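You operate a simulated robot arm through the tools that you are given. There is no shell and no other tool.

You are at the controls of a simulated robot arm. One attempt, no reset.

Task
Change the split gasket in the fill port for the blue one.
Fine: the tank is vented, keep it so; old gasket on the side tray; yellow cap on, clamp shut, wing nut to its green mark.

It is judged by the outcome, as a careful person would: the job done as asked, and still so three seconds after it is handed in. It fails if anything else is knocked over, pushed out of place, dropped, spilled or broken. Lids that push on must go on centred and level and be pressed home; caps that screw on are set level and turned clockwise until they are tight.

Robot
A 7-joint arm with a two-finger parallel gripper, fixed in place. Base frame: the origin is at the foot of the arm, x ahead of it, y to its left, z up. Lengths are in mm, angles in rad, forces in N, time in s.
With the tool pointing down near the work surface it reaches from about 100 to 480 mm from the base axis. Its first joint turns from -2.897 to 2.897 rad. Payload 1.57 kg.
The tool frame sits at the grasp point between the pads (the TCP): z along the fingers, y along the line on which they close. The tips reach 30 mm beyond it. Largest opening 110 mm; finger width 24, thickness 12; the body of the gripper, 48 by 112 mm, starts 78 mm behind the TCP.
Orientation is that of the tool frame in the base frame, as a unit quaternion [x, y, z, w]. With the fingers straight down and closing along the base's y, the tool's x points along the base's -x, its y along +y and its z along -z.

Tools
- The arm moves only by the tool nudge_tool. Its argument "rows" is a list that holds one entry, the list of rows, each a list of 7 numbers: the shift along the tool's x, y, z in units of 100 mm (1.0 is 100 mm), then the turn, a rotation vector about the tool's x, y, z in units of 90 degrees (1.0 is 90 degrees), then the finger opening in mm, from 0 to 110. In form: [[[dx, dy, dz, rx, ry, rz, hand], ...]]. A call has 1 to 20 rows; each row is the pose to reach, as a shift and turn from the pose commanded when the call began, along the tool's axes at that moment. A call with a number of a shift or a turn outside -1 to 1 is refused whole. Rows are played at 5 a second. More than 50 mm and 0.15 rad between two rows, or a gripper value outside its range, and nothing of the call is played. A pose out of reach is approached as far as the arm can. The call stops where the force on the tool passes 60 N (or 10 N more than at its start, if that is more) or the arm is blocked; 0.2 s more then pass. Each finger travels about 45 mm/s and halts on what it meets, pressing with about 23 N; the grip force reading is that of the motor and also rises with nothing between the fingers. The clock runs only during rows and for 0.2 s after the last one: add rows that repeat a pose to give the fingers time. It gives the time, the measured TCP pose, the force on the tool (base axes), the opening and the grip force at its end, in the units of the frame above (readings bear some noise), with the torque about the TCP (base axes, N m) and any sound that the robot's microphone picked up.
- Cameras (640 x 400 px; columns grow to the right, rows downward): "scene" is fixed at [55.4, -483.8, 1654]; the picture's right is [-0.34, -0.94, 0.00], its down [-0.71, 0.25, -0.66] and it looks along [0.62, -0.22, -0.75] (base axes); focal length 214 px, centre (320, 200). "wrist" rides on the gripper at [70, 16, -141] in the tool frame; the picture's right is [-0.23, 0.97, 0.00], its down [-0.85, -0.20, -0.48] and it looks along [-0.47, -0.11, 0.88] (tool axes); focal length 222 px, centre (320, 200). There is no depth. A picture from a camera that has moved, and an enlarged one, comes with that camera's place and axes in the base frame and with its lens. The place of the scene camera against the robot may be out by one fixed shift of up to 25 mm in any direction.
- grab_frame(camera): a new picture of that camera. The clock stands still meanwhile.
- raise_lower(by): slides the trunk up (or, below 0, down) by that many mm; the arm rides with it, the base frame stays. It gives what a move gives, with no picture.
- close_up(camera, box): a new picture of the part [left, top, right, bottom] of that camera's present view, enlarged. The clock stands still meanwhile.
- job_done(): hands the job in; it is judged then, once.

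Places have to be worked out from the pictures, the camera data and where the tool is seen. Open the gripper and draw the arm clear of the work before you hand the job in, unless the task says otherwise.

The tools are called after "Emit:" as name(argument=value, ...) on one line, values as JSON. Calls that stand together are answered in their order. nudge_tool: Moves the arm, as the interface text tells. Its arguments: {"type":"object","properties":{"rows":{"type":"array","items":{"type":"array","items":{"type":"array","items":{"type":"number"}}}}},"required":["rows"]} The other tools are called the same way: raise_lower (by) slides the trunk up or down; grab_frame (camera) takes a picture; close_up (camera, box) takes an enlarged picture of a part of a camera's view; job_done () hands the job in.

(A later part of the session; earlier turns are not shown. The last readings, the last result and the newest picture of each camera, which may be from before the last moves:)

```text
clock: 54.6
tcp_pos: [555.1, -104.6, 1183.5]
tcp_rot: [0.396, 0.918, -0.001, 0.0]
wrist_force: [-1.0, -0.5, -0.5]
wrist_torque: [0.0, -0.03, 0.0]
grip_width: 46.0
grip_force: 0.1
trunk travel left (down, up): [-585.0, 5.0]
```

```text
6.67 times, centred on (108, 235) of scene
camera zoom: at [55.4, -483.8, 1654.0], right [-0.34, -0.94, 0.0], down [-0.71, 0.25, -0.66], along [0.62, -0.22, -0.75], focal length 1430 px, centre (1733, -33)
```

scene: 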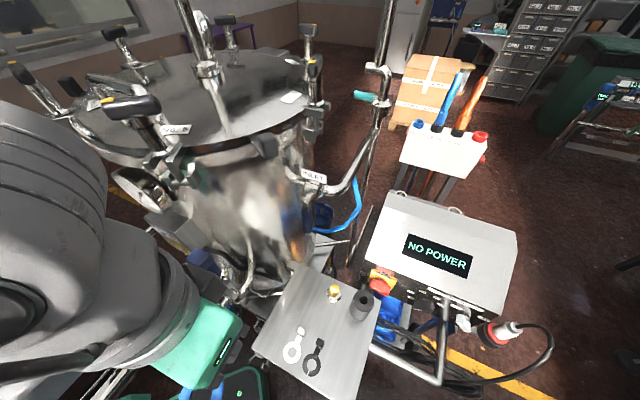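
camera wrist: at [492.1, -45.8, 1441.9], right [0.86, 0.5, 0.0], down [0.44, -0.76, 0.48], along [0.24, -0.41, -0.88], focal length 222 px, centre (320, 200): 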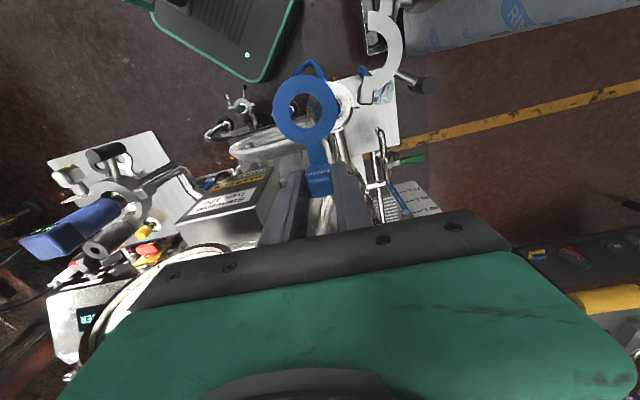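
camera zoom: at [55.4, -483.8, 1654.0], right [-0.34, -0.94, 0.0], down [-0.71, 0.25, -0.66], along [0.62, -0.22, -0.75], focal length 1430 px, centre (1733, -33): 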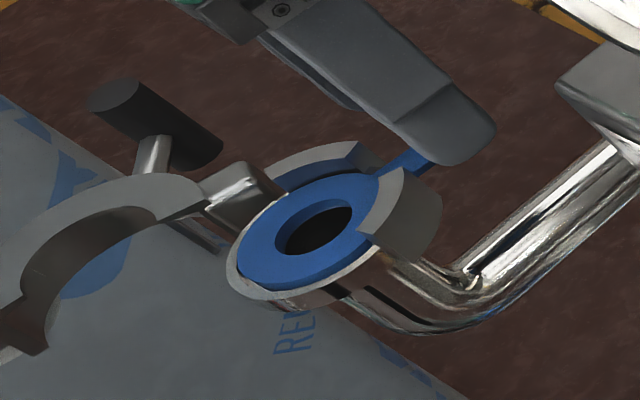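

The blue gasket rests centred in the ferrule with its tab in the clamp gap. I withdraw straight up and check it.

Emit:
nudge_tool(rows=[[[0, 0, -0.1, 0, 0, 0, 46], [0, 0, -0.25, 0, 0, 0, 50], [0, 0, -0.5, 0, 0, 0, 60], [0, 0, -0.8, 0, 0, 0, 60], [0.1, -0.1, -1.0, 0, 0, 0, 60], [0.2, -0.2, -1.0, 0, 0, 0, 60], [0.2, -0.2, -1.0, 0, 0, 0, 60]]])

Emit:
grab_frame(camera="wrist")

Emit:
close_up(camera="wrist", box=[270, 60, 430, 210])

Emit:
close_up(camera="scene", box=[60, 205, 156, 265])

```text
clock: 56.2
tcp_pos: [528.4, -105.3, 1283.6]
tcp_rot: [0.396, 0.918, 0.0, -0.001]
wrist_force: [-0.4, -0.4, 0.0]
wrist_torque: [0.0, -0.05, -0.02]
grip_width: 59.8
grip_force: 0.1
trunk travel left (down, up): [-585.0, 5.0]
```

```text
taken
camera wrist: at [492.3, -43.8, 1423.2], right [0.86, 0.5, 0.0], down [0.44, -0.76, 0.48], along [0.24, -0.41, -0.88], focal length 222 px, centre (320, 200)
```

wrist: 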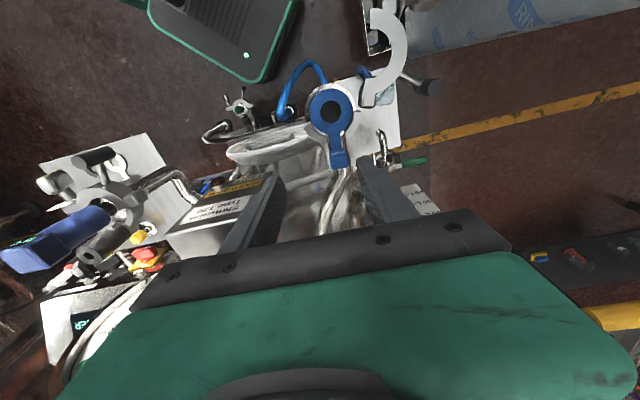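

```text
2.67 times, centred on (350, 135) of wrist
camera zoom: at [492.3, -43.8, 1423.2], right [0.86, 0.5, 0.0], down [0.44, -0.76, 0.48], along [0.24, -0.41, -0.88], focal length 592 px, centre (240, 373)
```

zoom: 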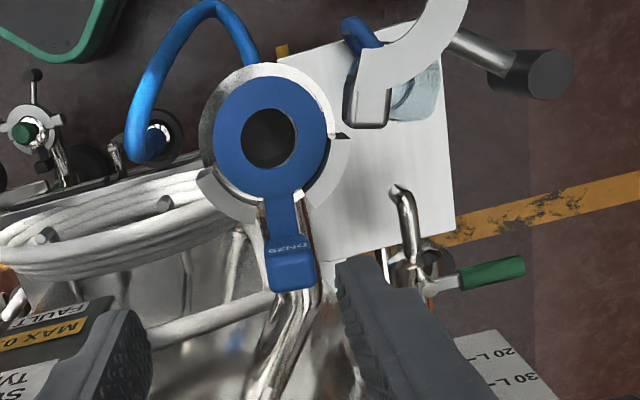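

```text
6.67 times, centred on (108, 235) of scene
camera zoom: at [55.4, -483.8, 1654.0], right [-0.34, -0.94, 0.0], down [-0.71, 0.25, -0.66], along [0.62, -0.22, -0.75], focal length 1430 px, centre (1733, -33)
```

zoom: 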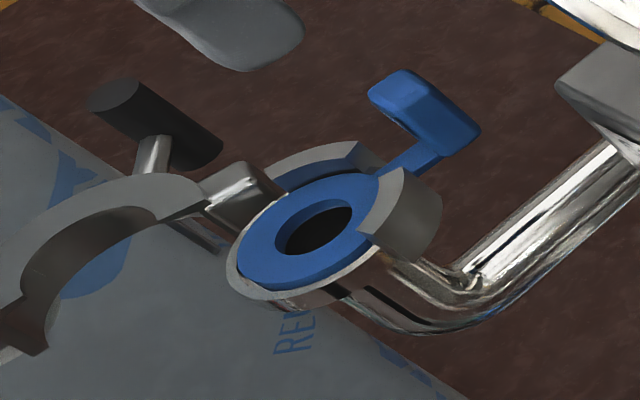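

The gasket matches the original seating. Next the cap: I take enlarged looks at it on the tray from the scene camera to learn its shape and place.

Emit:
close_up(camera="scene", box=[302, 265, 382, 315])

Emit:
close_up(camera="scene", box=[160, 235, 256, 295])

Emit:
close_up(camera="wrist", box=[30, 120, 190, 270])

```text
8.00 times, centred on (342, 290) of scene
camera zoom: at [55.4, -483.8, 1654.0], right [-0.34, -0.94, 0.0], down [-0.71, 0.25, -0.66], along [0.62, -0.22, -0.75], focal length 1716 px, centre (144, -520)
```

zoom: 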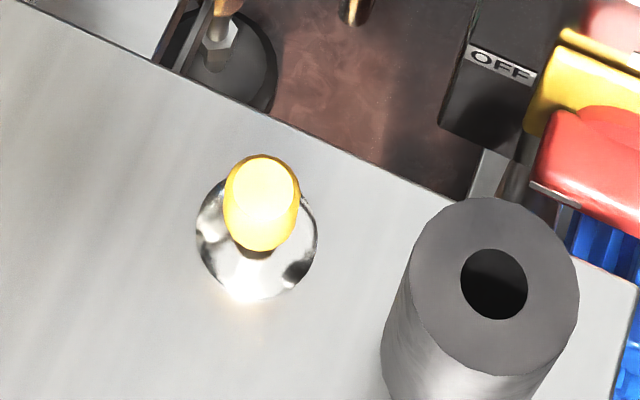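

```text
6.67 times, centred on (208, 265) of scene
camera zoom: at [55.4, -483.8, 1654.0], right [-0.34, -0.94, 0.0], down [-0.71, 0.25, -0.66], along [0.62, -0.22, -0.75], focal length 1430 px, centre (1067, -233)
```

zoom: 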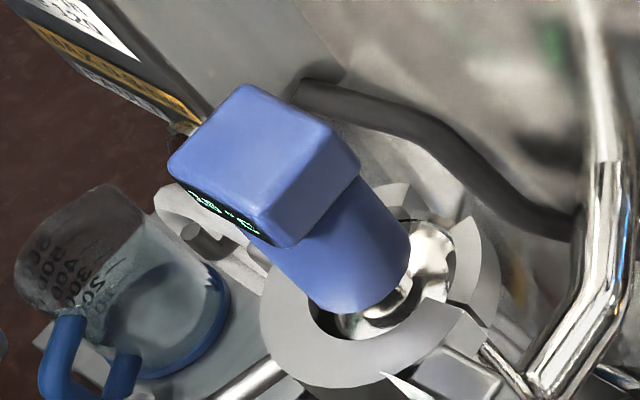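

```text
2.67 times, centred on (110, 195) of wrist
camera zoom: at [492.3, -43.8, 1423.2], right [0.86, 0.5, 0.0], down [0.44, -0.76, 0.48], along [0.24, -0.41, -0.88], focal length 592 px, centre (880, 213)
```

zoom: 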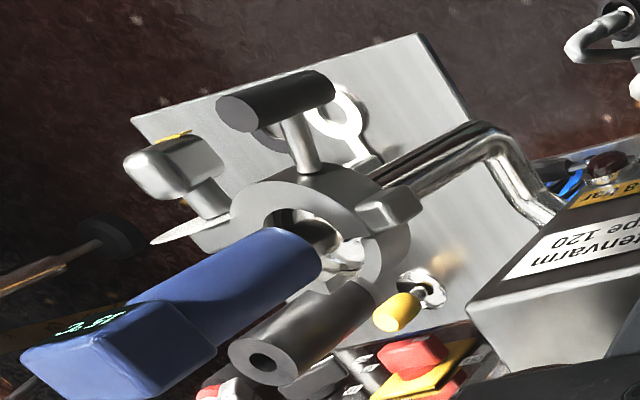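

The cap is a roughly 50 mm disc with a yellow knob (about 30 mm wide, top near z 962) at about (251,-617). To keep the forearm away from the probe clamp I'll take it with the tool tilted. First I retrace the high inner path.

Emit:
nudge_tool(rows=[[[0.15, -0.2, -0.2, 0, 0, 0, 60], [0.35, -0.45, -0.4, 0, 0, 0, 60], [0.55, -0.7, -0.54, 0, 0, 0, 60], [0.76, -0.93, -0.54, 0, 0, 0, 60]]])

Emit:
nudge_tool(rows=[[[0, -0.25, 0, 0, 0, 0, 60], [0, -0.6, 0, 0, 0, 0, 60], [-0.04, -1.0, 0, 0, 0, 0, 60]]])

Emit:
nudge_tool(rows=[[[0, -0.25, 0, 0, 0, 0, 60], [0, -0.6, 0, 0, 0, 0, 60], [-0.04, -1.0, 0, 0, 0, 0, 60]]])

Emit:
nudge_tool(rows=[[[0, -0.25, 0, 0, 0, 0, 60], [0, -0.6, 0, 0, 0, 0, 60], [-0.04, -1.0, 0, 0, 0, 0, 60]]])

Emit:
nudge_tool(rows=[[[0, -0.25, 0, 0, 0, 0, 60], [0, -0.6, 0, 0, 0, 0, 60], [-0.04, -1.0, 0, 0, 0, 0, 60], [-0.04, -1.0, 0, 0, 0, 0, 60]]])

```text
clock: 57.2
tcp_pos: [407.4, -114.3, 1338.8]
tcp_rot: [0.396, 0.918, -0.001, 0.0]
wrist_force: [0.2, -0.3, 0.1]
wrist_torque: [-0.01, -0.03, 0.01]
grip_width: 60.1
grip_force: 0.0
trunk travel left (down, up): [-585.0, 5.0]
```

```text
clock: 58.0
tcp_pos: [338.8, -184.8, 1337.3]
tcp_rot: [0.395, 0.919, -0.001, 0.0]
wrist_force: [-0.5, 0.3, 0.2]
wrist_torque: [0.0, -0.01, 0.0]
grip_width: 60.3
grip_force: 0.1
trunk travel left (down, up): [-585.0, 5.0]
```

```text
clock: 58.8
tcp_pos: [266.1, -254.0, 1337.8]
tcp_rot: [0.396, 0.918, -0.001, 0.0]
wrist_force: [-0.3, -0.3, -0.5]
wrist_torque: [-0.01, -0.03, 0.01]
grip_width: 60.2
grip_force: 0.1
trunk travel left (down, up): [-585.0, 5.0]
```

```text
clock: 59.6
tcp_pos: [196.1, -326.5, 1339.7]
tcp_rot: [0.396, 0.918, 0.0, -0.001]
wrist_force: [0.0, -0.2, 0.8]
wrist_torque: [0.03, -0.01, -0.02]
grip_width: 60.1
grip_force: 0.2
trunk travel left (down, up): [-585.0, 5.0]
```

```text
clock: 60.6
tcp_pos: [124.0, -400.3, 1339.4]
tcp_rot: [0.396, 0.918, 0.0, 0.0]
wrist_force: [-0.7, 0.3, 0.1]
wrist_torque: [-0.01, -0.03, 0.02]
grip_width: 59.9
grip_force: 0.0
trunk travel left (down, up): [-585.0, 5.0]
```

At the tray side. I move out and down a bit, then start tilting the tool by 45° while heading over the tray, watching the forearm.

Emit:
nudge_tool(rows=[[[-0.2, -0.1, 0.2, 0, 0, 0, 60], [-0.4, -0.2, 0.5, 0, 0, 0, 60], [-0.6, -0.3, 0.8, 0, 0, 0, 60]]])

Emit:
nudge_tool(rows=[[[-0.15, -0.04, 0.15, 0, -0.085, 0, 60], [-0.3, -0.08, 0.3, 0, -0.17, 0, 60], [-0.45, -0.12, 0.45, 0, -0.255, 0, 60], [-0.6, -0.16, 0.6, 0, -0.34, 0, 60], [-0.8, -0.2, 0.8, 0, -0.42, 0, 60], [-0.95, -0.25, 0.95, 0, -0.5, 0, 60], [-0.95, -0.25, 0.95, 0, -0.5, 0, 60]]])

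Emit:
grab_frame(camera="wrist")

Emit:
grab_frame(camera="scene")

```text
clock: 61.4
tcp_pos: [147.2, -462.7, 1258.2]
tcp_rot: [0.396, 0.918, -0.001, -0.002]
wrist_force: [-0.6, -0.4, 0.0]
wrist_torque: [0.02, -0.02, -0.01]
grip_width: 60.1
grip_force: 0.1
trunk travel left (down, up): [-585.0, 5.0]
```

```text
clock: 63.0
tcp_pos: [194.1, -546.1, 1161.6]
tcp_rot: [0.365, 0.848, -0.153, 0.352]
wrist_force: [0.0, 0.3, -0.1]
wrist_torque: [-0.02, 0.01, -0.01]
grip_width: 60.0
grip_force: 0.1
trunk travel left (down, up): [-585.0, 5.0]
```

```text
taken
camera wrist: at [103.1, -428.6, 1211.1], right [0.82, 0.55, 0.16], down [0.04, -0.33, 0.94], along [0.57, -0.77, -0.29], focal length 222 px, centre (320, 200)
```

wrist: 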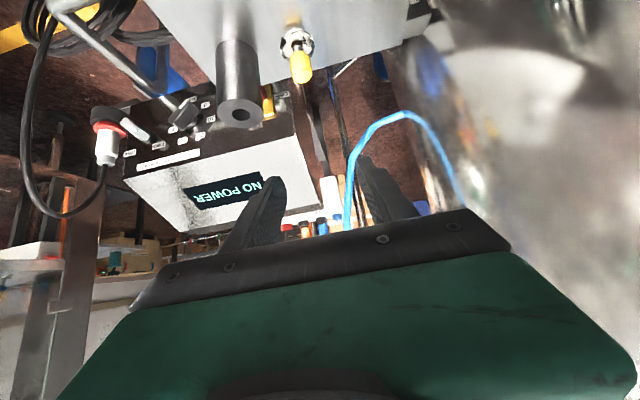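

```text
taken
```

scene: 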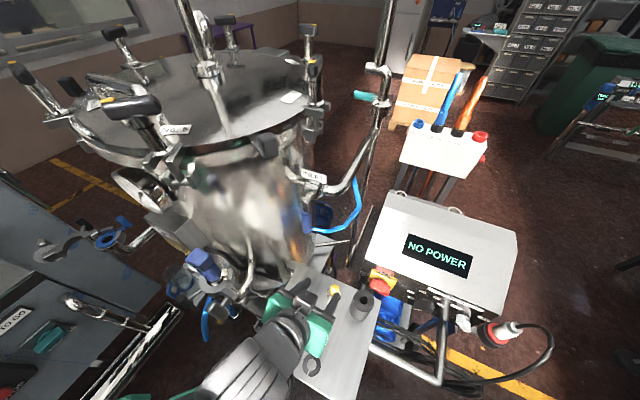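

The tilted pose keeps the wrist and forearm far from the probe. The cap measures at about (250,-617). I take a closer look at its knob.

Emit:
close_up(camera="wrist", box=[220, 10, 348, 130])

Emit:
close_up(camera="scene", box=[180, 240, 400, 390])

```text
3.33 times, centred on (284, 70) of wrist
camera zoom: at [103.1, -428.6, 1211.1], right [0.82, 0.55, 0.16], down [0.04, -0.33, 0.94], along [0.57, -0.77, -0.29], focal length 740 px, centre (440, 633)
```

zoom: 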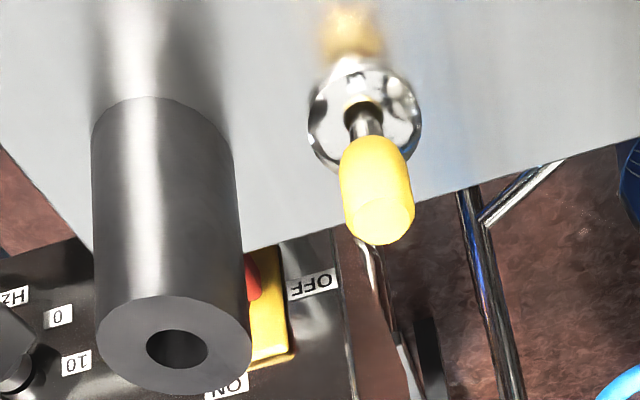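

```text
2.67 times, centred on (290, 315) of scene
camera zoom: at [55.4, -483.8, 1654.0], right [-0.34, -0.94, 0.0], down [-0.71, 0.25, -0.66], along [0.62, -0.22, -0.75], focal length 572 px, centre (400, -107)
```

zoom: 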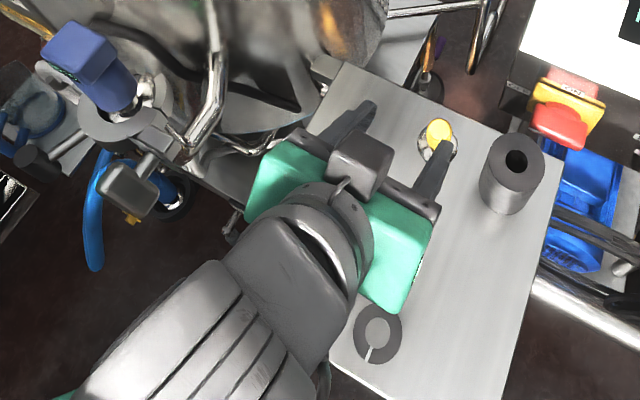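

Knob spans z 923-967 on axis (250,-617.5). I come down to a pre-grasp 80 mm back along the tool axis.

Emit:
nudge_tool(rows=[[[0.15, -0.01, 0.22, 0, 0, 0, 60], [0.3, -0.03, 0.45, 0, 0, 0, 60], [0.45, -0.04, 0.68, 0, 0, 0, 60]]])

Emit:
nudge_tool(rows=[[[0.15, -0.01, 0.22, 0, 0, 0, 60], [0.3, -0.03, 0.45, 0, 0, 0, 60], [0.42, -0.04, 0.656, 0, 0, 0, 60], [0.42, -0.04, 0.656, 0, 0, 0, 60]]])

Emit:
grab_frame(camera="wrist")

Emit:
grab_frame(camera="scene")

```text
clock: 63.8
tcp_pos: [203.3, -562.5, 1082.0]
tcp_rot: [0.365, 0.849, -0.153, 0.351]
wrist_force: [0.0, -0.4, -1.1]
wrist_torque: [-0.01, -0.01, 0.01]
grip_width: 60.0
grip_force: 0.1
trunk travel left (down, up): [-585.0, 5.0]
```

```text
clock: 64.8
tcp_pos: [212.6, -577.9, 1007.4]
tcp_rot: [0.366, 0.848, -0.153, 0.351]
wrist_force: [0.1, -0.2, -0.2]
wrist_torque: [0.0, 0.03, -0.01]
grip_width: 60.0
grip_force: 0.1
trunk travel left (down, up): [-585.0, 5.0]
```

```text
taken
camera wrist: at [121.3, -459.6, 1055.4], right [0.82, 0.55, 0.16], down [0.04, -0.33, 0.94], along [0.57, -0.77, -0.29], focal length 222 px, centre (320, 200)
```

wrist: 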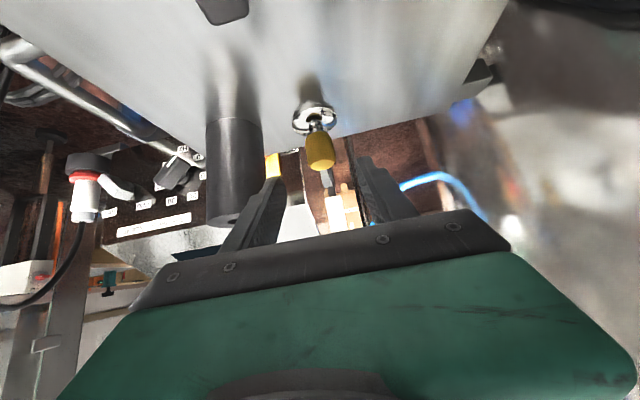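

```text
taken
```

scene: 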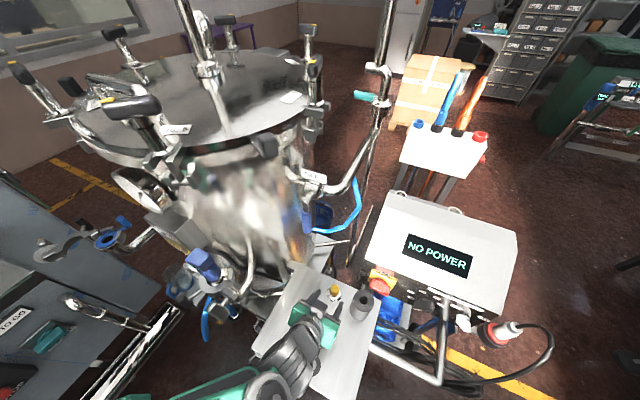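

Lateral alignment is right on. I advance 79 mm along the tool axis, then close on the knob.

Emit:
nudge_tool(rows=[[[0.01, 0, 0.25, 0, 0, 0, 60], [0.02, 0, 0.5, 0, 0, 0, 60], [0.026, 0, 0.7, 0, 0, 0, 60], [0.026, 0, 0.788, 0, 0, 0, 60], [0.026, 0, 0.788, 0, 0, 0, 60]]])

Emit:
close_up(camera="wrist", box=[220, 60, 420, 220])

Emit:
close_up(camera="scene", box=[260, 260, 380, 335])

```text
clock: 66.0
tcp_pos: [248.8, -617.0, 948.8]
tcp_rot: [0.365, 0.849, -0.152, 0.351]
wrist_force: [0.5, 0.1, 0.1]
wrist_torque: [-0.01, 0.0, -0.02]
grip_width: 60.2
grip_force: 0.0
trunk travel left (down, up): [-585.0, 5.0]
```

```text
2.50 times, centred on (320, 140) of wrist
camera zoom: at [157.5, -497.9, 998.9], right [0.82, 0.55, 0.16], down [0.04, -0.33, 0.94], along [0.57, -0.77, -0.29], focal length 555 px, centre (320, 350)
```

zoom: 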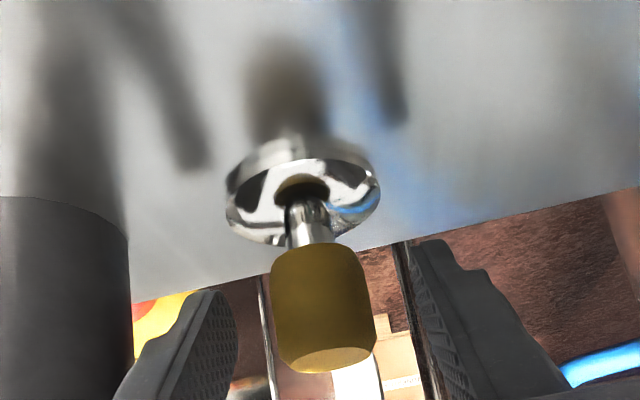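

```text
5.33 times, centred on (320, 298) of scene
camera zoom: at [55.4, -483.8, 1654.0], right [-0.34, -0.94, 0.0], down [-0.71, 0.25, -0.66], along [0.62, -0.22, -0.75], focal length 1144 px, centre (320, -320)
```

zoom: 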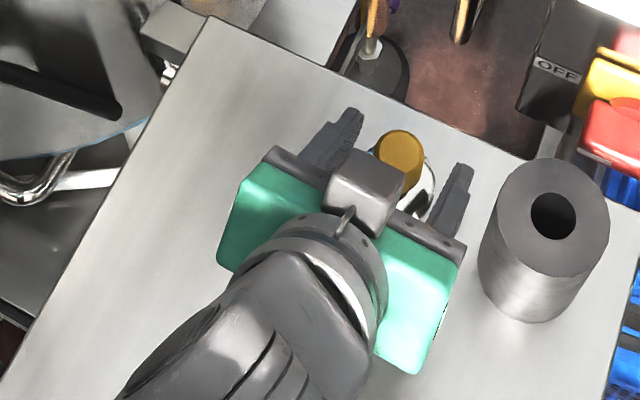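

The knob is centred between the pads. I close and hold.

Emit:
nudge_tool(rows=[[[0, 0, 0, 0, 0, 0, 40], [0, 0, 0, 0, 0, 0, 25], [0, 0, 0, 0, 0, 0, 10], [0, 0, 0, 0, 0, 0, 10], [0, 0, 0, 0, 0, 0, 10]]])

Emit:
close_up(camera="wrist", box=[220, 60, 420, 220])

```text
clock: 67.2
tcp_pos: [247.7, -616.1, 949.7]
tcp_rot: [0.365, 0.848, -0.152, 0.352]
wrist_force: [0.1, 0.7, -0.3]
wrist_torque: [0.03, -0.06, 0.03]
grip_width: 29.3
grip_force: 23.1
trunk travel left (down, up): [-585.0, 5.0]
```

```text
2.50 times, centred on (320, 140) of wrist
camera zoom: at [157.4, -497.9, 999.0], right [0.82, 0.55, 0.16], down [0.04, -0.33, 0.94], along [0.57, -0.77, -0.29], focal length 555 px, centre (320, 350)
```

zoom: 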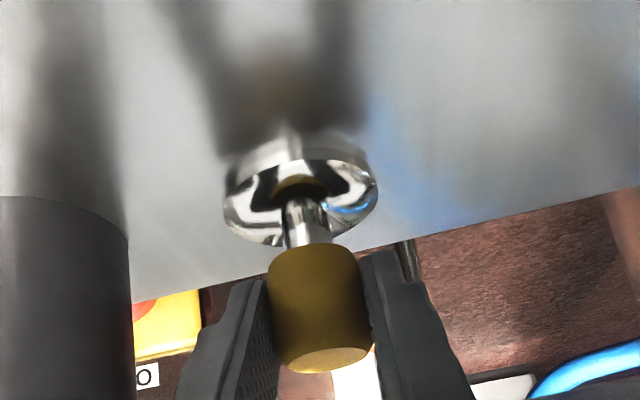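

Held (29.3 mm). I lift straight up in the base frame and check the cap hangs level.

Emit:
nudge_tool(rows=[[[-0.035, 0, -0.035, 0, 0, 0, 10], [-0.1, 0, -0.1, 0, 0, 0, 10], [-0.25, 0, -0.25, 0, 0, 0, 10], [-0.45, 0, -0.45, 0, 0, 0, 10], [-0.7, 0, -0.7, 0, 0, 0, 10], [-0.7, 0, -0.7, 0, 0, 0, 10]]])

Emit:
close_up(camera="wrist", box=[220, 60, 420, 220])

Emit:
grab_frame(camera="scene")

```text
clock: 68.6
tcp_pos: [245.6, -620.3, 1048.1]
tcp_rot: [0.365, 0.849, -0.151, 0.352]
wrist_force: [-0.3, 0.9, -2.4]
wrist_torque: [-0.01, 0.01, 0.0]
grip_width: 29.0
grip_force: 22.8
trunk travel left (down, up): [-585.0, 5.0]
```

```text
2.50 times, centred on (320, 140) of wrist
camera zoom: at [155.9, -501.0, 1097.6], right [0.82, 0.55, 0.16], down [0.04, -0.33, 0.94], along [0.57, -0.77, -0.29], focal length 555 px, centre (320, 350)
```

zoom: 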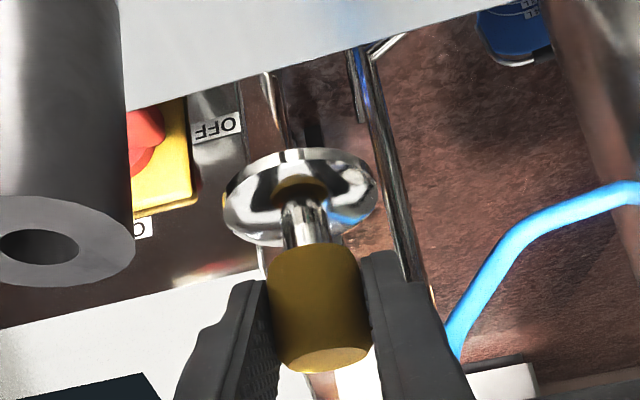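

```text
taken
```

scene: 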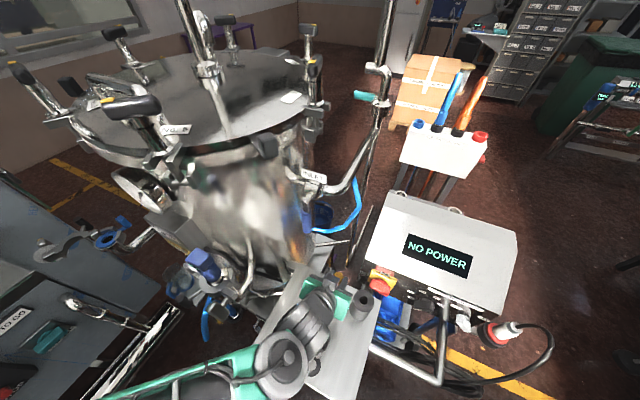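

The cap is held level relative to the tool tilt. I retreat the way I came, up and back, then untilt for the transit (the cap just leans in the grip meanwhile).

Emit:
nudge_tool(rows=[[[-0.02, 0.02, -0.2, 0, 0, 0, 10], [-0.05, 0.04, -0.45, 0, 0, 0, 10], [-0.09, 0.07, -0.72, 0, 0, 0, 10]]])

Emit:
nudge_tool(rows=[[[-0.02, 0.02, -0.2, 0, 0, 0, 10], [-0.05, 0.04, -0.45, 0, 0, 0, 10], [-0.09, 0.07, -0.72, 0, 0, 0, 10]]])

Emit:
nudge_tool(rows=[[[0, 0.03, -0.17, 0, 0.085, 0, 10], [0, 0.06, -0.34, 0, 0.17, 0, 10], [0, 0.09, -0.5, 0, 0.255, 0, 10], [0, 0.12, -0.68, 0, 0.34, 0, 10], [0, 0.15, -0.85, 0, 0.42, 0, 10], [0, 0.17, -1.0, 0, 0.5, 0, 10], [0, 0.17, -1.0, 0, 0.5, 0, 10]]])

Emit:
grab_frame(camera="wrist")

Emit:
grab_frame(camera="scene")

```text
clock: 69.4
tcp_pos: [221.8, -581.6, 1105.9]
tcp_rot: [0.365, 0.849, -0.151, 0.351]
wrist_force: [0.3, -0.2, -1.3]
wrist_torque: [0.02, 0.02, -0.01]
grip_width: 29.2
grip_force: 23.1
trunk travel left (down, up): [-585.0, 5.0]
```

```text
clock: 70.2
tcp_pos: [194.4, -541.4, 1163.6]
tcp_rot: [0.366, 0.849, -0.152, 0.35]
wrist_force: [0.1, -0.9, -1.8]
wrist_torque: [0.01, -0.01, 0.02]
grip_width: 29.6
grip_force: 23.3
trunk travel left (down, up): [-585.0, 5.0]
```

```text
clock: 71.8
tcp_pos: [159.7, -479.0, 1234.2]
tcp_rot: [0.395, 0.918, 0.001, -0.001]
wrist_force: [0.6, 0.4, -1.9]
wrist_torque: [-0.02, -0.03, -0.01]
grip_width: 29.1
grip_force: 23.0
trunk travel left (down, up): [-585.0, 5.0]
```

```text
taken
camera wrist: at [124.2, -418.9, 1374.2], right [0.86, 0.5, 0.0], down [0.44, -0.76, 0.48], along [0.24, -0.41, -0.88], focal length 222 px, centre (320, 200)
```

wrist: 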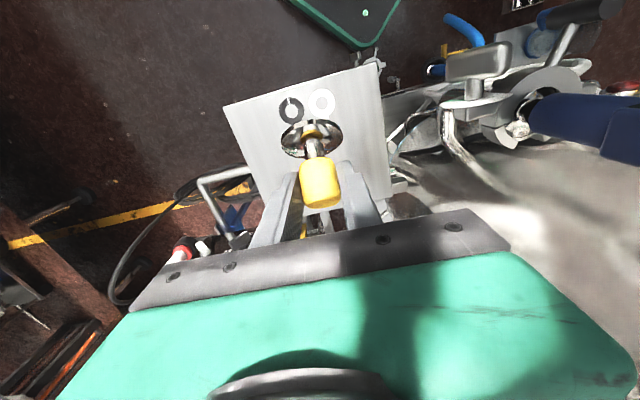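

```text
taken
```

scene: 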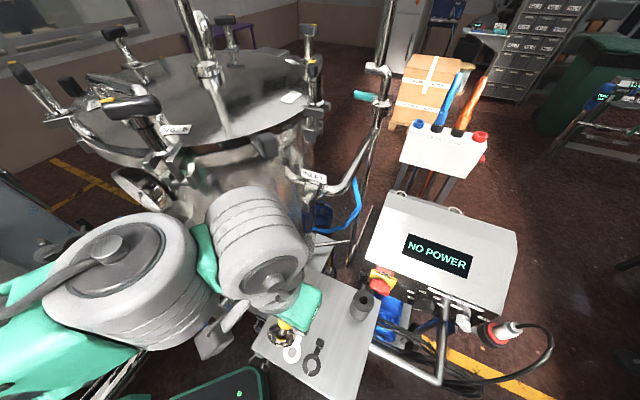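

Cap secure, tool upright. I continue to the inner high path and along it toward the port.

Emit:
nudge_tool(rows=[[[0.2, 0.07, -0.25, 0, 0, 0, 10], [0.4, 0.14, -0.5, 0, 0, 0, 10], [0.6, 0.2, -0.75, 0, 0, 0, 10], [0.82, 0.28, -1.0, 0, 0, 0, 10]]])

Emit:
nudge_tool(rows=[[[0, 0.25, -0.02, 0, 0, 0, 10], [0.02, 0.6, -0.05, 0, 0, 0, 10], [0.04, 1.0, -0.05, 0, 0, 0, 10]]])

Emit:
nudge_tool(rows=[[[0, 0.25, 0, 0, 0, 0, 10], [0.02, 0.6, 0, 0, 0, 0, 10], [0.04, 1.0, 0, 0, 0, 0, 10]]])

Emit:
nudge_tool(rows=[[[0, 0.25, 0, 0, 0, 0, 10], [0.02, 0.6, 0, 0, 0, 0, 10], [0.04, 1.0, 0, 0, 0, 0, 10]]])

Emit:
nudge_tool(rows=[[[0, 0.25, 0, 0, 0, 0, 10], [0.02, 0.6, 0, 0, 0, 0, 10], [0.04, 1.0, 0, 0, 0, 0, 10], [0.04, 1.0, 0, 0, 0, 0, 10]]])

Emit:
grab_frame(camera="wrist")

```text
clock: 72.8
tcp_pos: [124.3, -398.1, 1331.7]
tcp_rot: [0.395, 0.918, -0.001, 0.0]
wrist_force: [1.4, 0.0, -0.9]
wrist_torque: [-0.04, -0.02, -0.01]
grip_width: 29.1
grip_force: 23.4
trunk travel left (down, up): [-585.0, 5.0]
```

```text
clock: 73.6
tcp_pos: [191.6, -328.8, 1334.9]
tcp_rot: [0.396, 0.918, -0.001, 0.0]
wrist_force: [0.8, 0.5, -1.6]
wrist_torque: [-0.02, 0.01, 0.01]
grip_width: 29.3
grip_force: 23.2
trunk travel left (down, up): [-585.0, 5.0]
```

```text
clock: 74.4
tcp_pos: [264.7, -258.1, 1333.9]
tcp_rot: [0.395, 0.919, 0.0, -0.002]
wrist_force: [0.1, 1.1, -1.0]
wrist_torque: [0.02, -0.02, 0.01]
grip_width: 29.0
grip_force: 22.8
trunk travel left (down, up): [-585.0, 5.0]
```

```text
clock: 75.2
tcp_pos: [332.8, -187.6, 1336.7]
tcp_rot: [0.396, 0.918, -0.002, -0.001]
wrist_force: [-0.1, -0.1, -1.3]
wrist_torque: [-0.04, 0.02, -0.01]
grip_width: 29.1
grip_force: 23.0
trunk travel left (down, up): [-585.0, 5.0]
```

```text
clock: 76.2
tcp_pos: [406.6, -114.5, 1337.7]
tcp_rot: [0.395, 0.919, -0.001, 0.001]
wrist_force: [-0.1, 1.1, -1.7]
wrist_torque: [-0.01, -0.03, 0.03]
grip_width: 29.3
grip_force: 23.2
trunk travel left (down, up): [-585.0, 5.0]
```

```text
taken
camera wrist: at [370.9, -53.6, 1478.2], right [0.86, 0.5, 0.0], down [0.44, -0.76, 0.48], along [0.24, -0.41, -0.88], focal length 222 px, centre (320, 200)
```

wrist: 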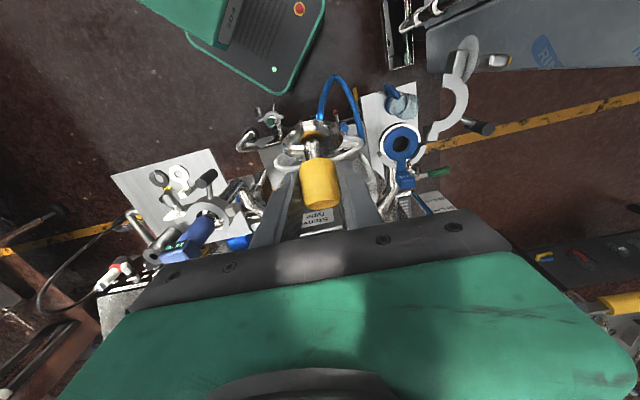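

Next I approach the port and re-tilt the tool to 45° high above it so the cap becomes level again.

Emit:
nudge_tool(rows=[[[-0.15, 0.28, 0, 0, 0, 0, 10], [-0.3, 0.56, 0.1, 0, 0, 0, 10], [-0.46, 0.85, 0.25, 0, 0, 0, 10], [-0.46, 0.85, 0.25, 0, 0, 0, 10]]])

Emit:
nudge_tool(rows=[[[-0.02, 0.04, 0, 0, -0.085, 0, 10], [-0.02, 0.08, 0, 0, -0.17, 0, 10], [-0.02, 0.12, 0, 0, -0.255, 0, 10], [-0.02, 0.15, 0, 0, -0.34, 0, 10], [-0.02, 0.18, 0, 0, -0.42, 0, 10], [-0.02, 0.2, 0, 0, -0.5, 0, 10], [-0.02, 0.2, 0, 0, -0.5, 0, 10]]])

Emit:
grab_frame(camera="wrist")

Emit:
grab_frame(camera="scene")

```text
clock: 77.2
tcp_pos: [497.9, -89.2, 1313.8]
tcp_rot: [0.396, 0.918, -0.001, -0.001]
wrist_force: [0.7, 0.1, -1.5]
wrist_torque: [-0.03, -0.01, -0.03]
grip_width: 29.1
grip_force: 23.2
trunk travel left (down, up): [-585.0, 5.0]
```

```text
clock: 78.8
tcp_pos: [490.7, -54.8, 1373.4]
tcp_rot: [0.376, 0.87, -0.132, 0.29]
wrist_force: [-0.3, 0.1, -1.5]
wrist_torque: [0.01, 0.01, -0.01]
grip_width: 29.2
grip_force: 23.1
out of reach, approached as far as the arm can: row 1, 4, 5, 6, 7
trunk travel left (down, up): [-585.0, 5.0]
```

```text
taken
camera wrist: at [407.0, 60.3, 1442.1], right [0.84, 0.53, 0.13], down [0.13, -0.42, 0.9], along [0.53, -0.74, -0.42], focal length 222 px, centre (320, 200)
```

wrist: 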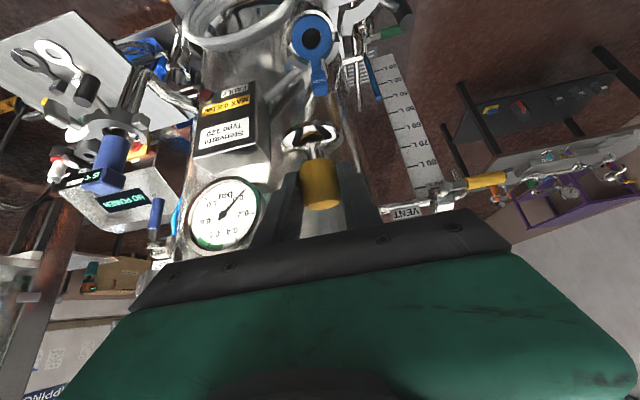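

```text
taken
```

scene: 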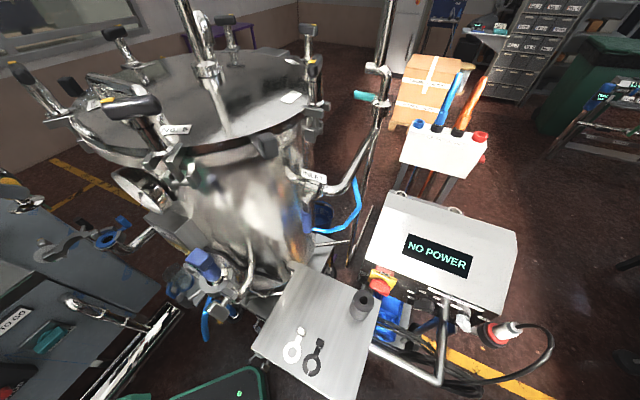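

The tilt wasn't fully reachable this high (TCP got pushed to z 1373, 37°). I go lower, where the arm has more room.

Emit:
nudge_tool(rows=[[[0.1, 0, 0.1, 0, 0, 0, 10], [0.2, 0, 0.2, 0, 0, 0, 10], [0.3, 0, 0.3, 0, 0, 0, 10], [0.4, 0, 0.4, 0, 0, 0, 10], [0.4, 0, 0.4, 0, 0, 0, 10]]])

Emit:
grab_frame(camera="wrist")

```text
clock: 80.0
tcp_pos: [456.7, -40.3, 1339.7]
tcp_rot: [0.377, 0.873, -0.127, 0.282]
wrist_force: [0.0, -0.1, -1.6]
wrist_torque: [0.0, 0.0, 0.01]
grip_width: 29.2
grip_force: 23.4
out of reach, approached as far as the arm can: row 1, 2, 3, 4, 5
trunk travel left (down, up): [-585.0, 5.0]
```

```text
taken
camera wrist: at [375.2, 73.2, 1411.6], right [0.84, 0.53, 0.12], down [0.14, -0.43, 0.89], along [0.53, -0.73, -0.43], focal length 222 px, centre (320, 200)
```

wrist: 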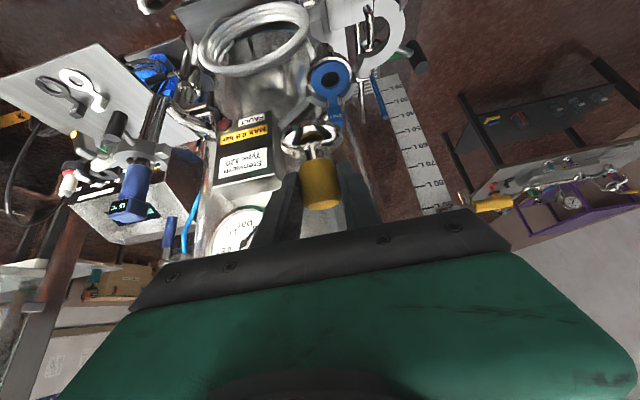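

The tilt direction is awkward for the arm here. The cap is round, so I can tilt toward a different direction; first I untilt.

Emit:
nudge_tool(rows=[[[0, 0, 0, 0, 0.08, 0, 10], [0, 0, 0, 0, 0.16, 0, 10], [0, 0, 0, 0, 0.24, 0, 10], [0, 0, 0, 0, 0.32, 0, 10], [0, 0, 0, 0, 0.4, 0, 10], [0, 0, 0, 0, 0.4, 0, 10]]])

Emit:
grab_frame(camera="wrist")

```text
clock: 81.4
tcp_pos: [461.6, -40.1, 1341.1]
tcp_rot: [0.399, 0.917, -0.01, 0.008]
wrist_force: [-0.3, 0.2, -0.9]
wrist_torque: [-0.03, -0.01, 0.01]
grip_width: 29.4
grip_force: 22.5
trunk travel left (down, up): [-585.0, 5.0]
```

```text
taken
camera wrist: at [426.5, 24.7, 1479.0], right [0.87, 0.5, -0.01], down [0.43, -0.75, 0.5], along [0.24, -0.44, -0.87], focal length 222 px, centre (320, 200)
```

wrist: 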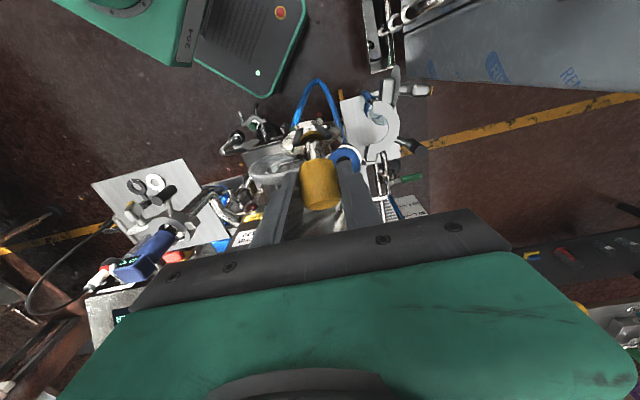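

Upright again at (462,-40,1341). I lower to 1280 and yaw 55° so the tilt will point nearly straight away from the base.

Emit:
nudge_tool(rows=[[[0, 0, 0.1, 0, 0, -0.085, 10], [0, 0, 0.2, 0, 0, -0.17, 10], [0, 0, 0.3, 0, 0, -0.255, 10], [0, 0, 0.4, 0, 0, -0.34, 10], [0, 0, 0.5, 0, 0, -0.425, 10], [0, 0, 0.6, 0, 0, -0.51, 10], [0, 0, 0.6, 0, 0, -0.6, 10], [0, 0, 0.6, 0, 0, -0.6, 10]]])

Emit:
grab_frame(camera="wrist")

```text
clock: 83.2
tcp_pos: [464.4, -41.6, 1281.4]
tcp_rot: [-0.061, 0.998, -0.012, 0.002]
wrist_force: [0.8, -0.1, -1.4]
wrist_torque: [0.05, -0.01, -0.04]
grip_width: 29.2
grip_force: 23.3
trunk travel left (down, up): [-585.0, 5.0]
```

```text
taken
camera wrist: at [392.4, -31.2, 1420.6], right [0.11, 0.99, -0.02], down [0.87, -0.08, 0.49], along [0.48, -0.07, -0.87], focal length 222 px, centre (320, 200)
```

wrist: 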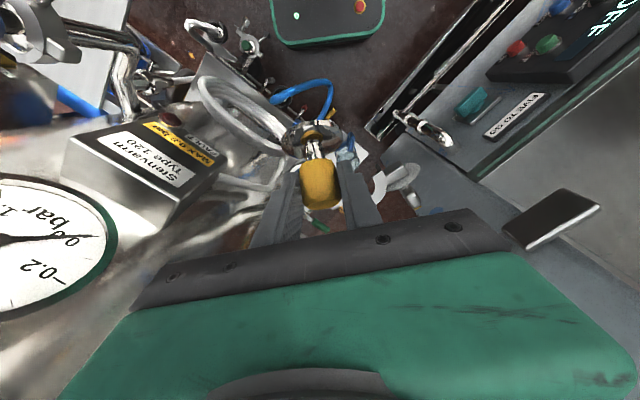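

Small roll of about 1.4° noted; I trim it while moving toward the port axis, and then tilt in a second call.

Emit:
nudge_tool(rows=[[[-0.15, -0.15, 0.05, -0.0145, 0, 0, 10], [-0.33, -0.29, 0.1, -0.0145, 0, 0, 10], [-0.33, -0.29, 0.1, -0.0145, 0, 0, 10]]])

Emit:
nudge_tool(rows=[[[0, 0, 0, 0, -0.085, 0, 10], [0, 0, 0, 0, -0.17, 0, 10], [0, 0, 0, 0, -0.255, 0, 10], [0, 0, 0, 0, -0.34, 0, 10], [0, 0, 0, 0, -0.42, 0, 10], [0, 0, 0, 0, -0.5, 0, 10], [0, 0, 0, 0, -0.5, 0, 10]]])

Emit:
grab_frame(camera="wrist")

Emit:
grab_frame(camera="scene")

```text
clock: 84.0
tcp_pos: [500.3, -65.4, 1271.0]
tcp_rot: [-0.06, 0.998, -0.002, 0.001]
wrist_force: [-0.5, -0.6, -2.1]
wrist_torque: [0.0, -0.02, 0.02]
grip_width: 29.1
grip_force: 23.0
trunk travel left (down, up): [-585.0, 5.0]
```

```text
clock: 85.6
tcp_pos: [501.0, -66.4, 1272.7]
tcp_rot: [-0.056, 0.922, 0.023, 0.384]
wrist_force: [0.2, 0.6, -1.2]
wrist_torque: [-0.01, -0.01, 0.02]
grip_width: 29.3
grip_force: 23.5
trunk travel left (down, up): [-585.0, 5.0]
```

```text
taken
camera wrist: at [350.1, -69.2, 1320.3], right [0.04, 0.99, 0.16], down [0.28, -0.17, 0.94], along [0.96, 0.01, -0.29], focal length 222 px, centre (320, 200)
```

wrist: 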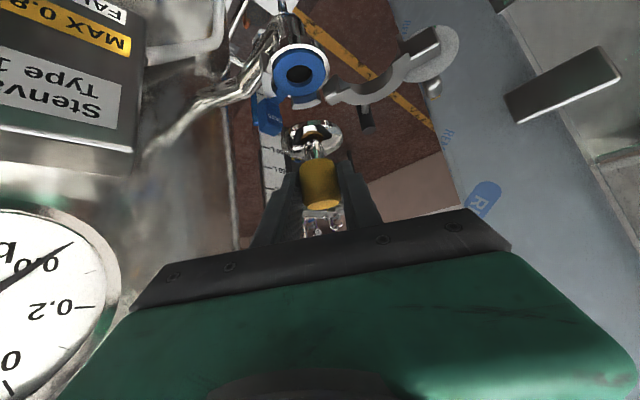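

```text
taken
```

scene: 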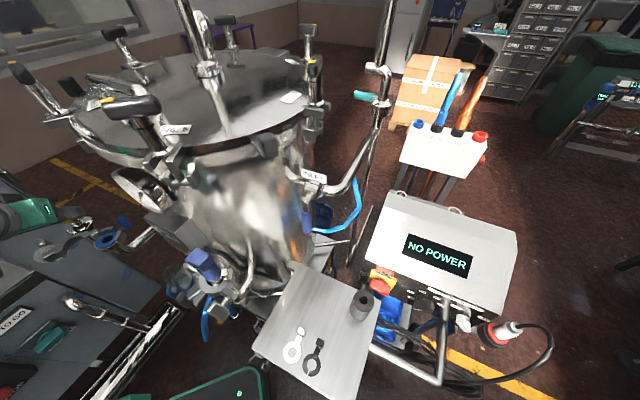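

Fully reached: 45° tilt, cap level within 0.2°. I move it over the port axis about 50 mm above the gasket to check centring.

Emit:
nudge_tool(rows=[[[0.05, -0.015, 0.15, 0, 0, 0, 10], [0.1, -0.03, 0.3, 0, 0, 0, 10], [0.139, -0.034, 0.386, 0, 0, 0, 10], [0.139, -0.034, 0.386, 0, 0, 0, 10]]])

Emit:
grab_frame(camera="wrist")

Emit:
close_up(camera="wrist", box=[240, 60, 400, 210])

Emit:
close_up(camera="scene", box=[40, 180, 168, 260])

```text
clock: 86.6
tcp_pos: [518.3, -65.7, 1234.9]
tcp_rot: [-0.056, 0.922, 0.023, 0.383]
wrist_force: [-0.3, 0.5, -1.1]
wrist_torque: [0.02, 0.04, 0.04]
grip_width: 29.0
grip_force: 22.9
trunk travel left (down, up): [-585.0, 5.0]
```

```text
taken
camera wrist: at [368.3, -69.8, 1283.1], right [0.04, 0.99, 0.16], down [0.29, -0.16, 0.94], along [0.96, 0.01, -0.29], focal length 222 px, centre (320, 200)
```

wrist: 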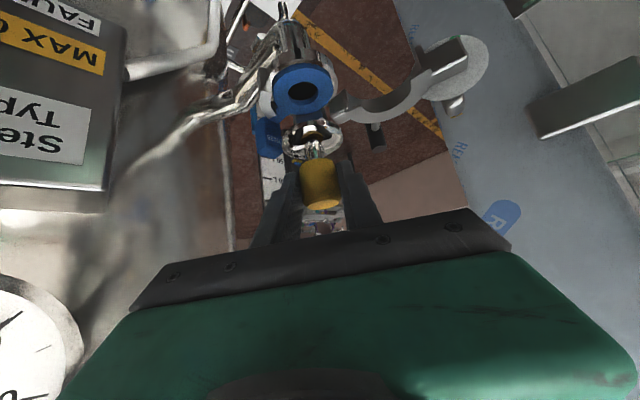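

```text
2.67 times, centred on (320, 135) of wrist
camera zoom: at [368.3, -69.8, 1283.1], right [0.04, 0.99, 0.16], down [0.29, -0.16, 0.94], along [0.96, 0.01, -0.29], focal length 592 px, centre (320, 373)
```

zoom: 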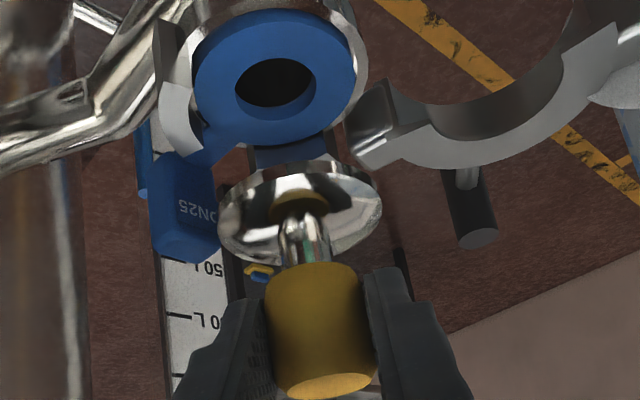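

```text
5.00 times, centred on (104, 220) of scene
camera zoom: at [55.4, -483.8, 1654.0], right [-0.34, -0.94, 0.0], down [-0.71, 0.25, -0.66], along [0.62, -0.22, -0.75], focal length 1072 px, centre (1400, 100)
```

zoom: 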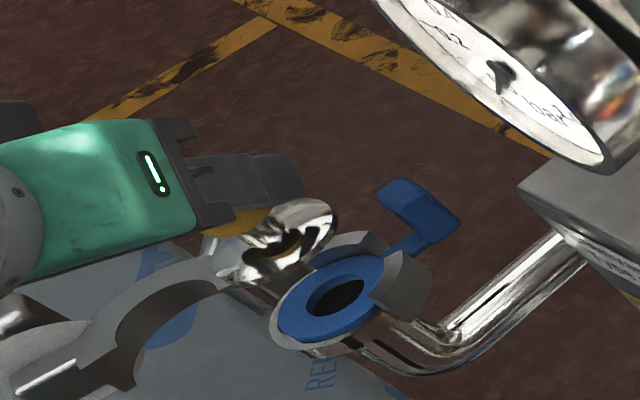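

No slip in the grip, but the scene view seems to put the disc a bit off from my estimate. I enlarge the scene view of the cap over the port.

Emit:
close_up(camera="scene", box=[70, 205, 134, 245])

Emit:
close_up(camera="wrist", box=[280, 60, 360, 150])

```text
10.00 times, centred on (102, 225) of scene
camera zoom: at [55.4, -483.8, 1654.0], right [-0.34, -0.94, 0.0], down [-0.71, 0.25, -0.66], along [0.62, -0.22, -0.75], focal length 2145 px, centre (2500, -50)
```

zoom: 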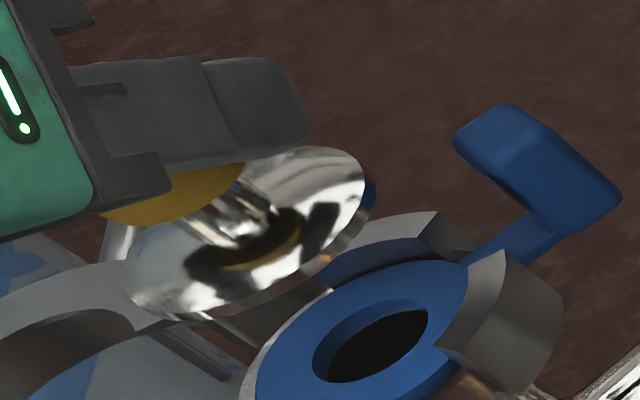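

```text
4.44 times, centred on (320, 105) of wrist
camera zoom: at [368.3, -69.8, 1283.1], right [0.04, 0.99, 0.16], down [0.29, -0.16, 0.94], along [0.96, 0.01, -0.29], focal length 987 px, centre (320, 622)
```

zoom: 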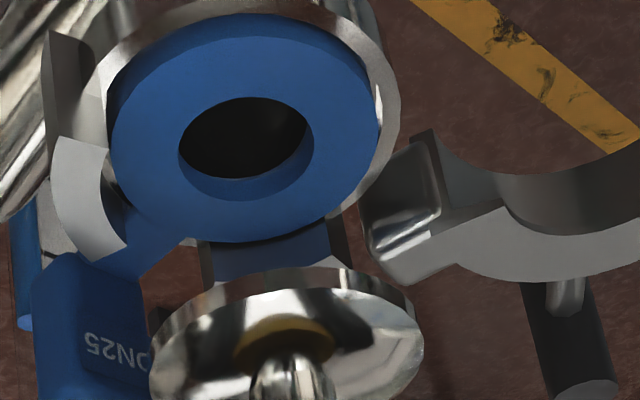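

Intersecting wrist and scene rays puts the disc at about (528,-67,1182), i.e. 8 mm ahead of the port axis (521,-67). I shift back 7 mm and lower 20 mm, then re-check.

Emit:
nudge_tool(rows=[[[0.05, 0, -0.05, 0, 0, 0, 10], [0.1, 0, 0, 0, 0, 0, 10], [0.19, 0.003, 0.092, 0, 0, 0, 10], [0.19, 0.003, 0.092, 0, 0, 0, 10]]])

Emit:
close_up(camera="wrist", box=[280, 60, 360, 150])

Emit:
close_up(camera="scene", box=[70, 210, 134, 250])

```text
clock: 87.6
tcp_pos: [509.8, -68.6, 1215.2]
tcp_rot: [-0.056, 0.922, 0.023, 0.383]
wrist_force: [0.9, -0.2, -1.6]
wrist_torque: [-0.01, -0.01, -0.02]
grip_width: 29.0
grip_force: 23.0
trunk travel left (down, up): [-585.0, 5.0]
```

```text
4.44 times, centred on (320, 105) of wrist
camera zoom: at [360.0, -71.3, 1262.4], right [0.04, 0.99, 0.16], down [0.29, -0.16, 0.94], along [0.96, 0.01, -0.29], focal length 987 px, centre (320, 622)
```

zoom: 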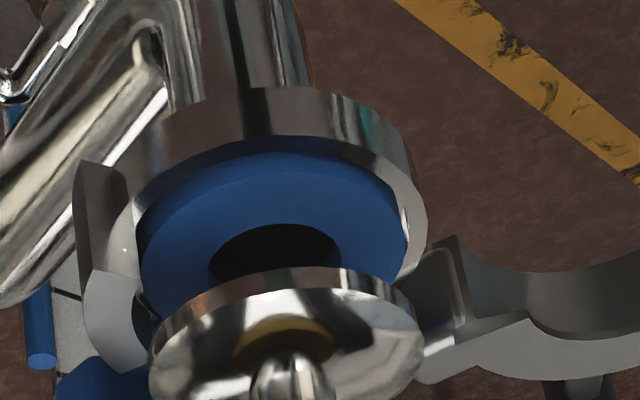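

```text
10.00 times, centred on (102, 230) of scene
camera zoom: at [55.4, -483.8, 1654.0], right [-0.34, -0.94, 0.0], down [-0.71, 0.25, -0.66], along [0.62, -0.22, -0.75], focal length 2145 px, centre (2500, -100)
```

zoom: 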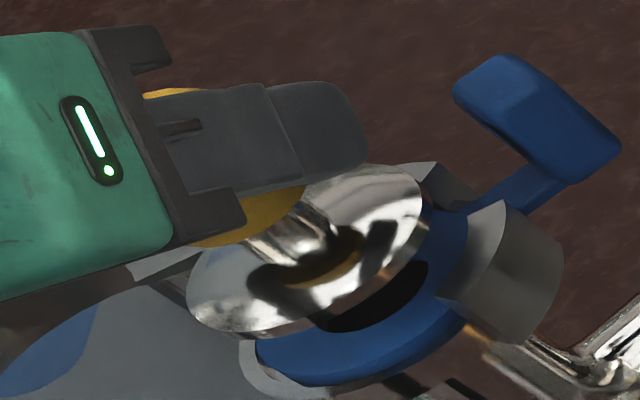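

The rays now intersect at (521.7,-68,1161): within about 1 mm of the port axis. I trim 1 mm and lower 10 mm more.

Emit:
nudge_tool(rows=[[[0.006, 0.008, -0.005, 0, 0, 0, 10], [0.041, 0.008, 0.03, 0, 0, 0, 10], [0.076, 0.008, 0.066, 0, 0, 0, 10], [0.076, 0.008, 0.066, 0, 0, 0, 10]]])

Emit:
close_up(camera="wrist", box=[280, 80, 360, 170])

Emit:
close_up(camera="scene", box=[70, 210, 134, 250])

```text
clock: 88.6
tcp_pos: [511.4, -66.7, 1203.0]
tcp_rot: [-0.056, 0.922, 0.023, 0.383]
wrist_force: [1.0, -0.1, -2.0]
wrist_torque: [0.01, 0.01, -0.02]
grip_width: 29.1
grip_force: 22.7
trunk travel left (down, up): [-585.0, 5.0]
```

```text
4.44 times, centred on (320, 125) of wrist
camera zoom: at [360.3, -70.3, 1252.4], right [0.04, 0.99, 0.16], down [0.29, -0.17, 0.94], along [0.96, 0.01, -0.29], focal length 987 px, centre (320, 533)
```

zoom: 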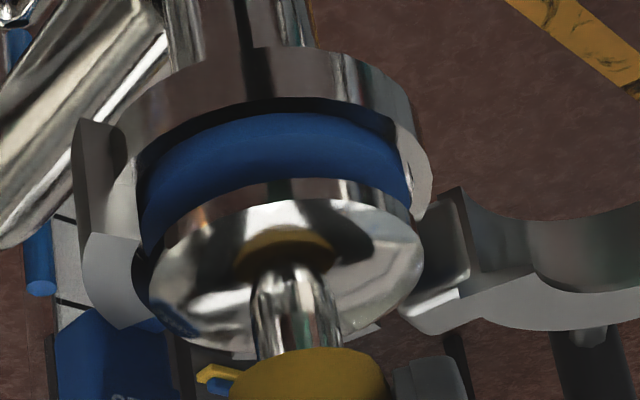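

```text
10.00 times, centred on (102, 230) of scene
camera zoom: at [55.4, -483.8, 1654.0], right [-0.34, -0.94, 0.0], down [-0.71, 0.25, -0.66], along [0.62, -0.22, -0.75], focal length 2145 px, centre (2500, -100)
```

zoom: 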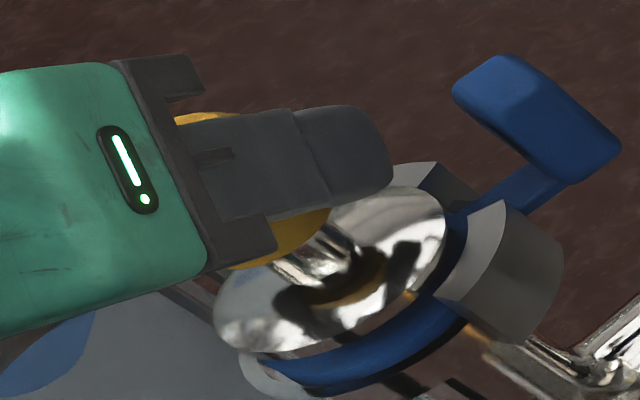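

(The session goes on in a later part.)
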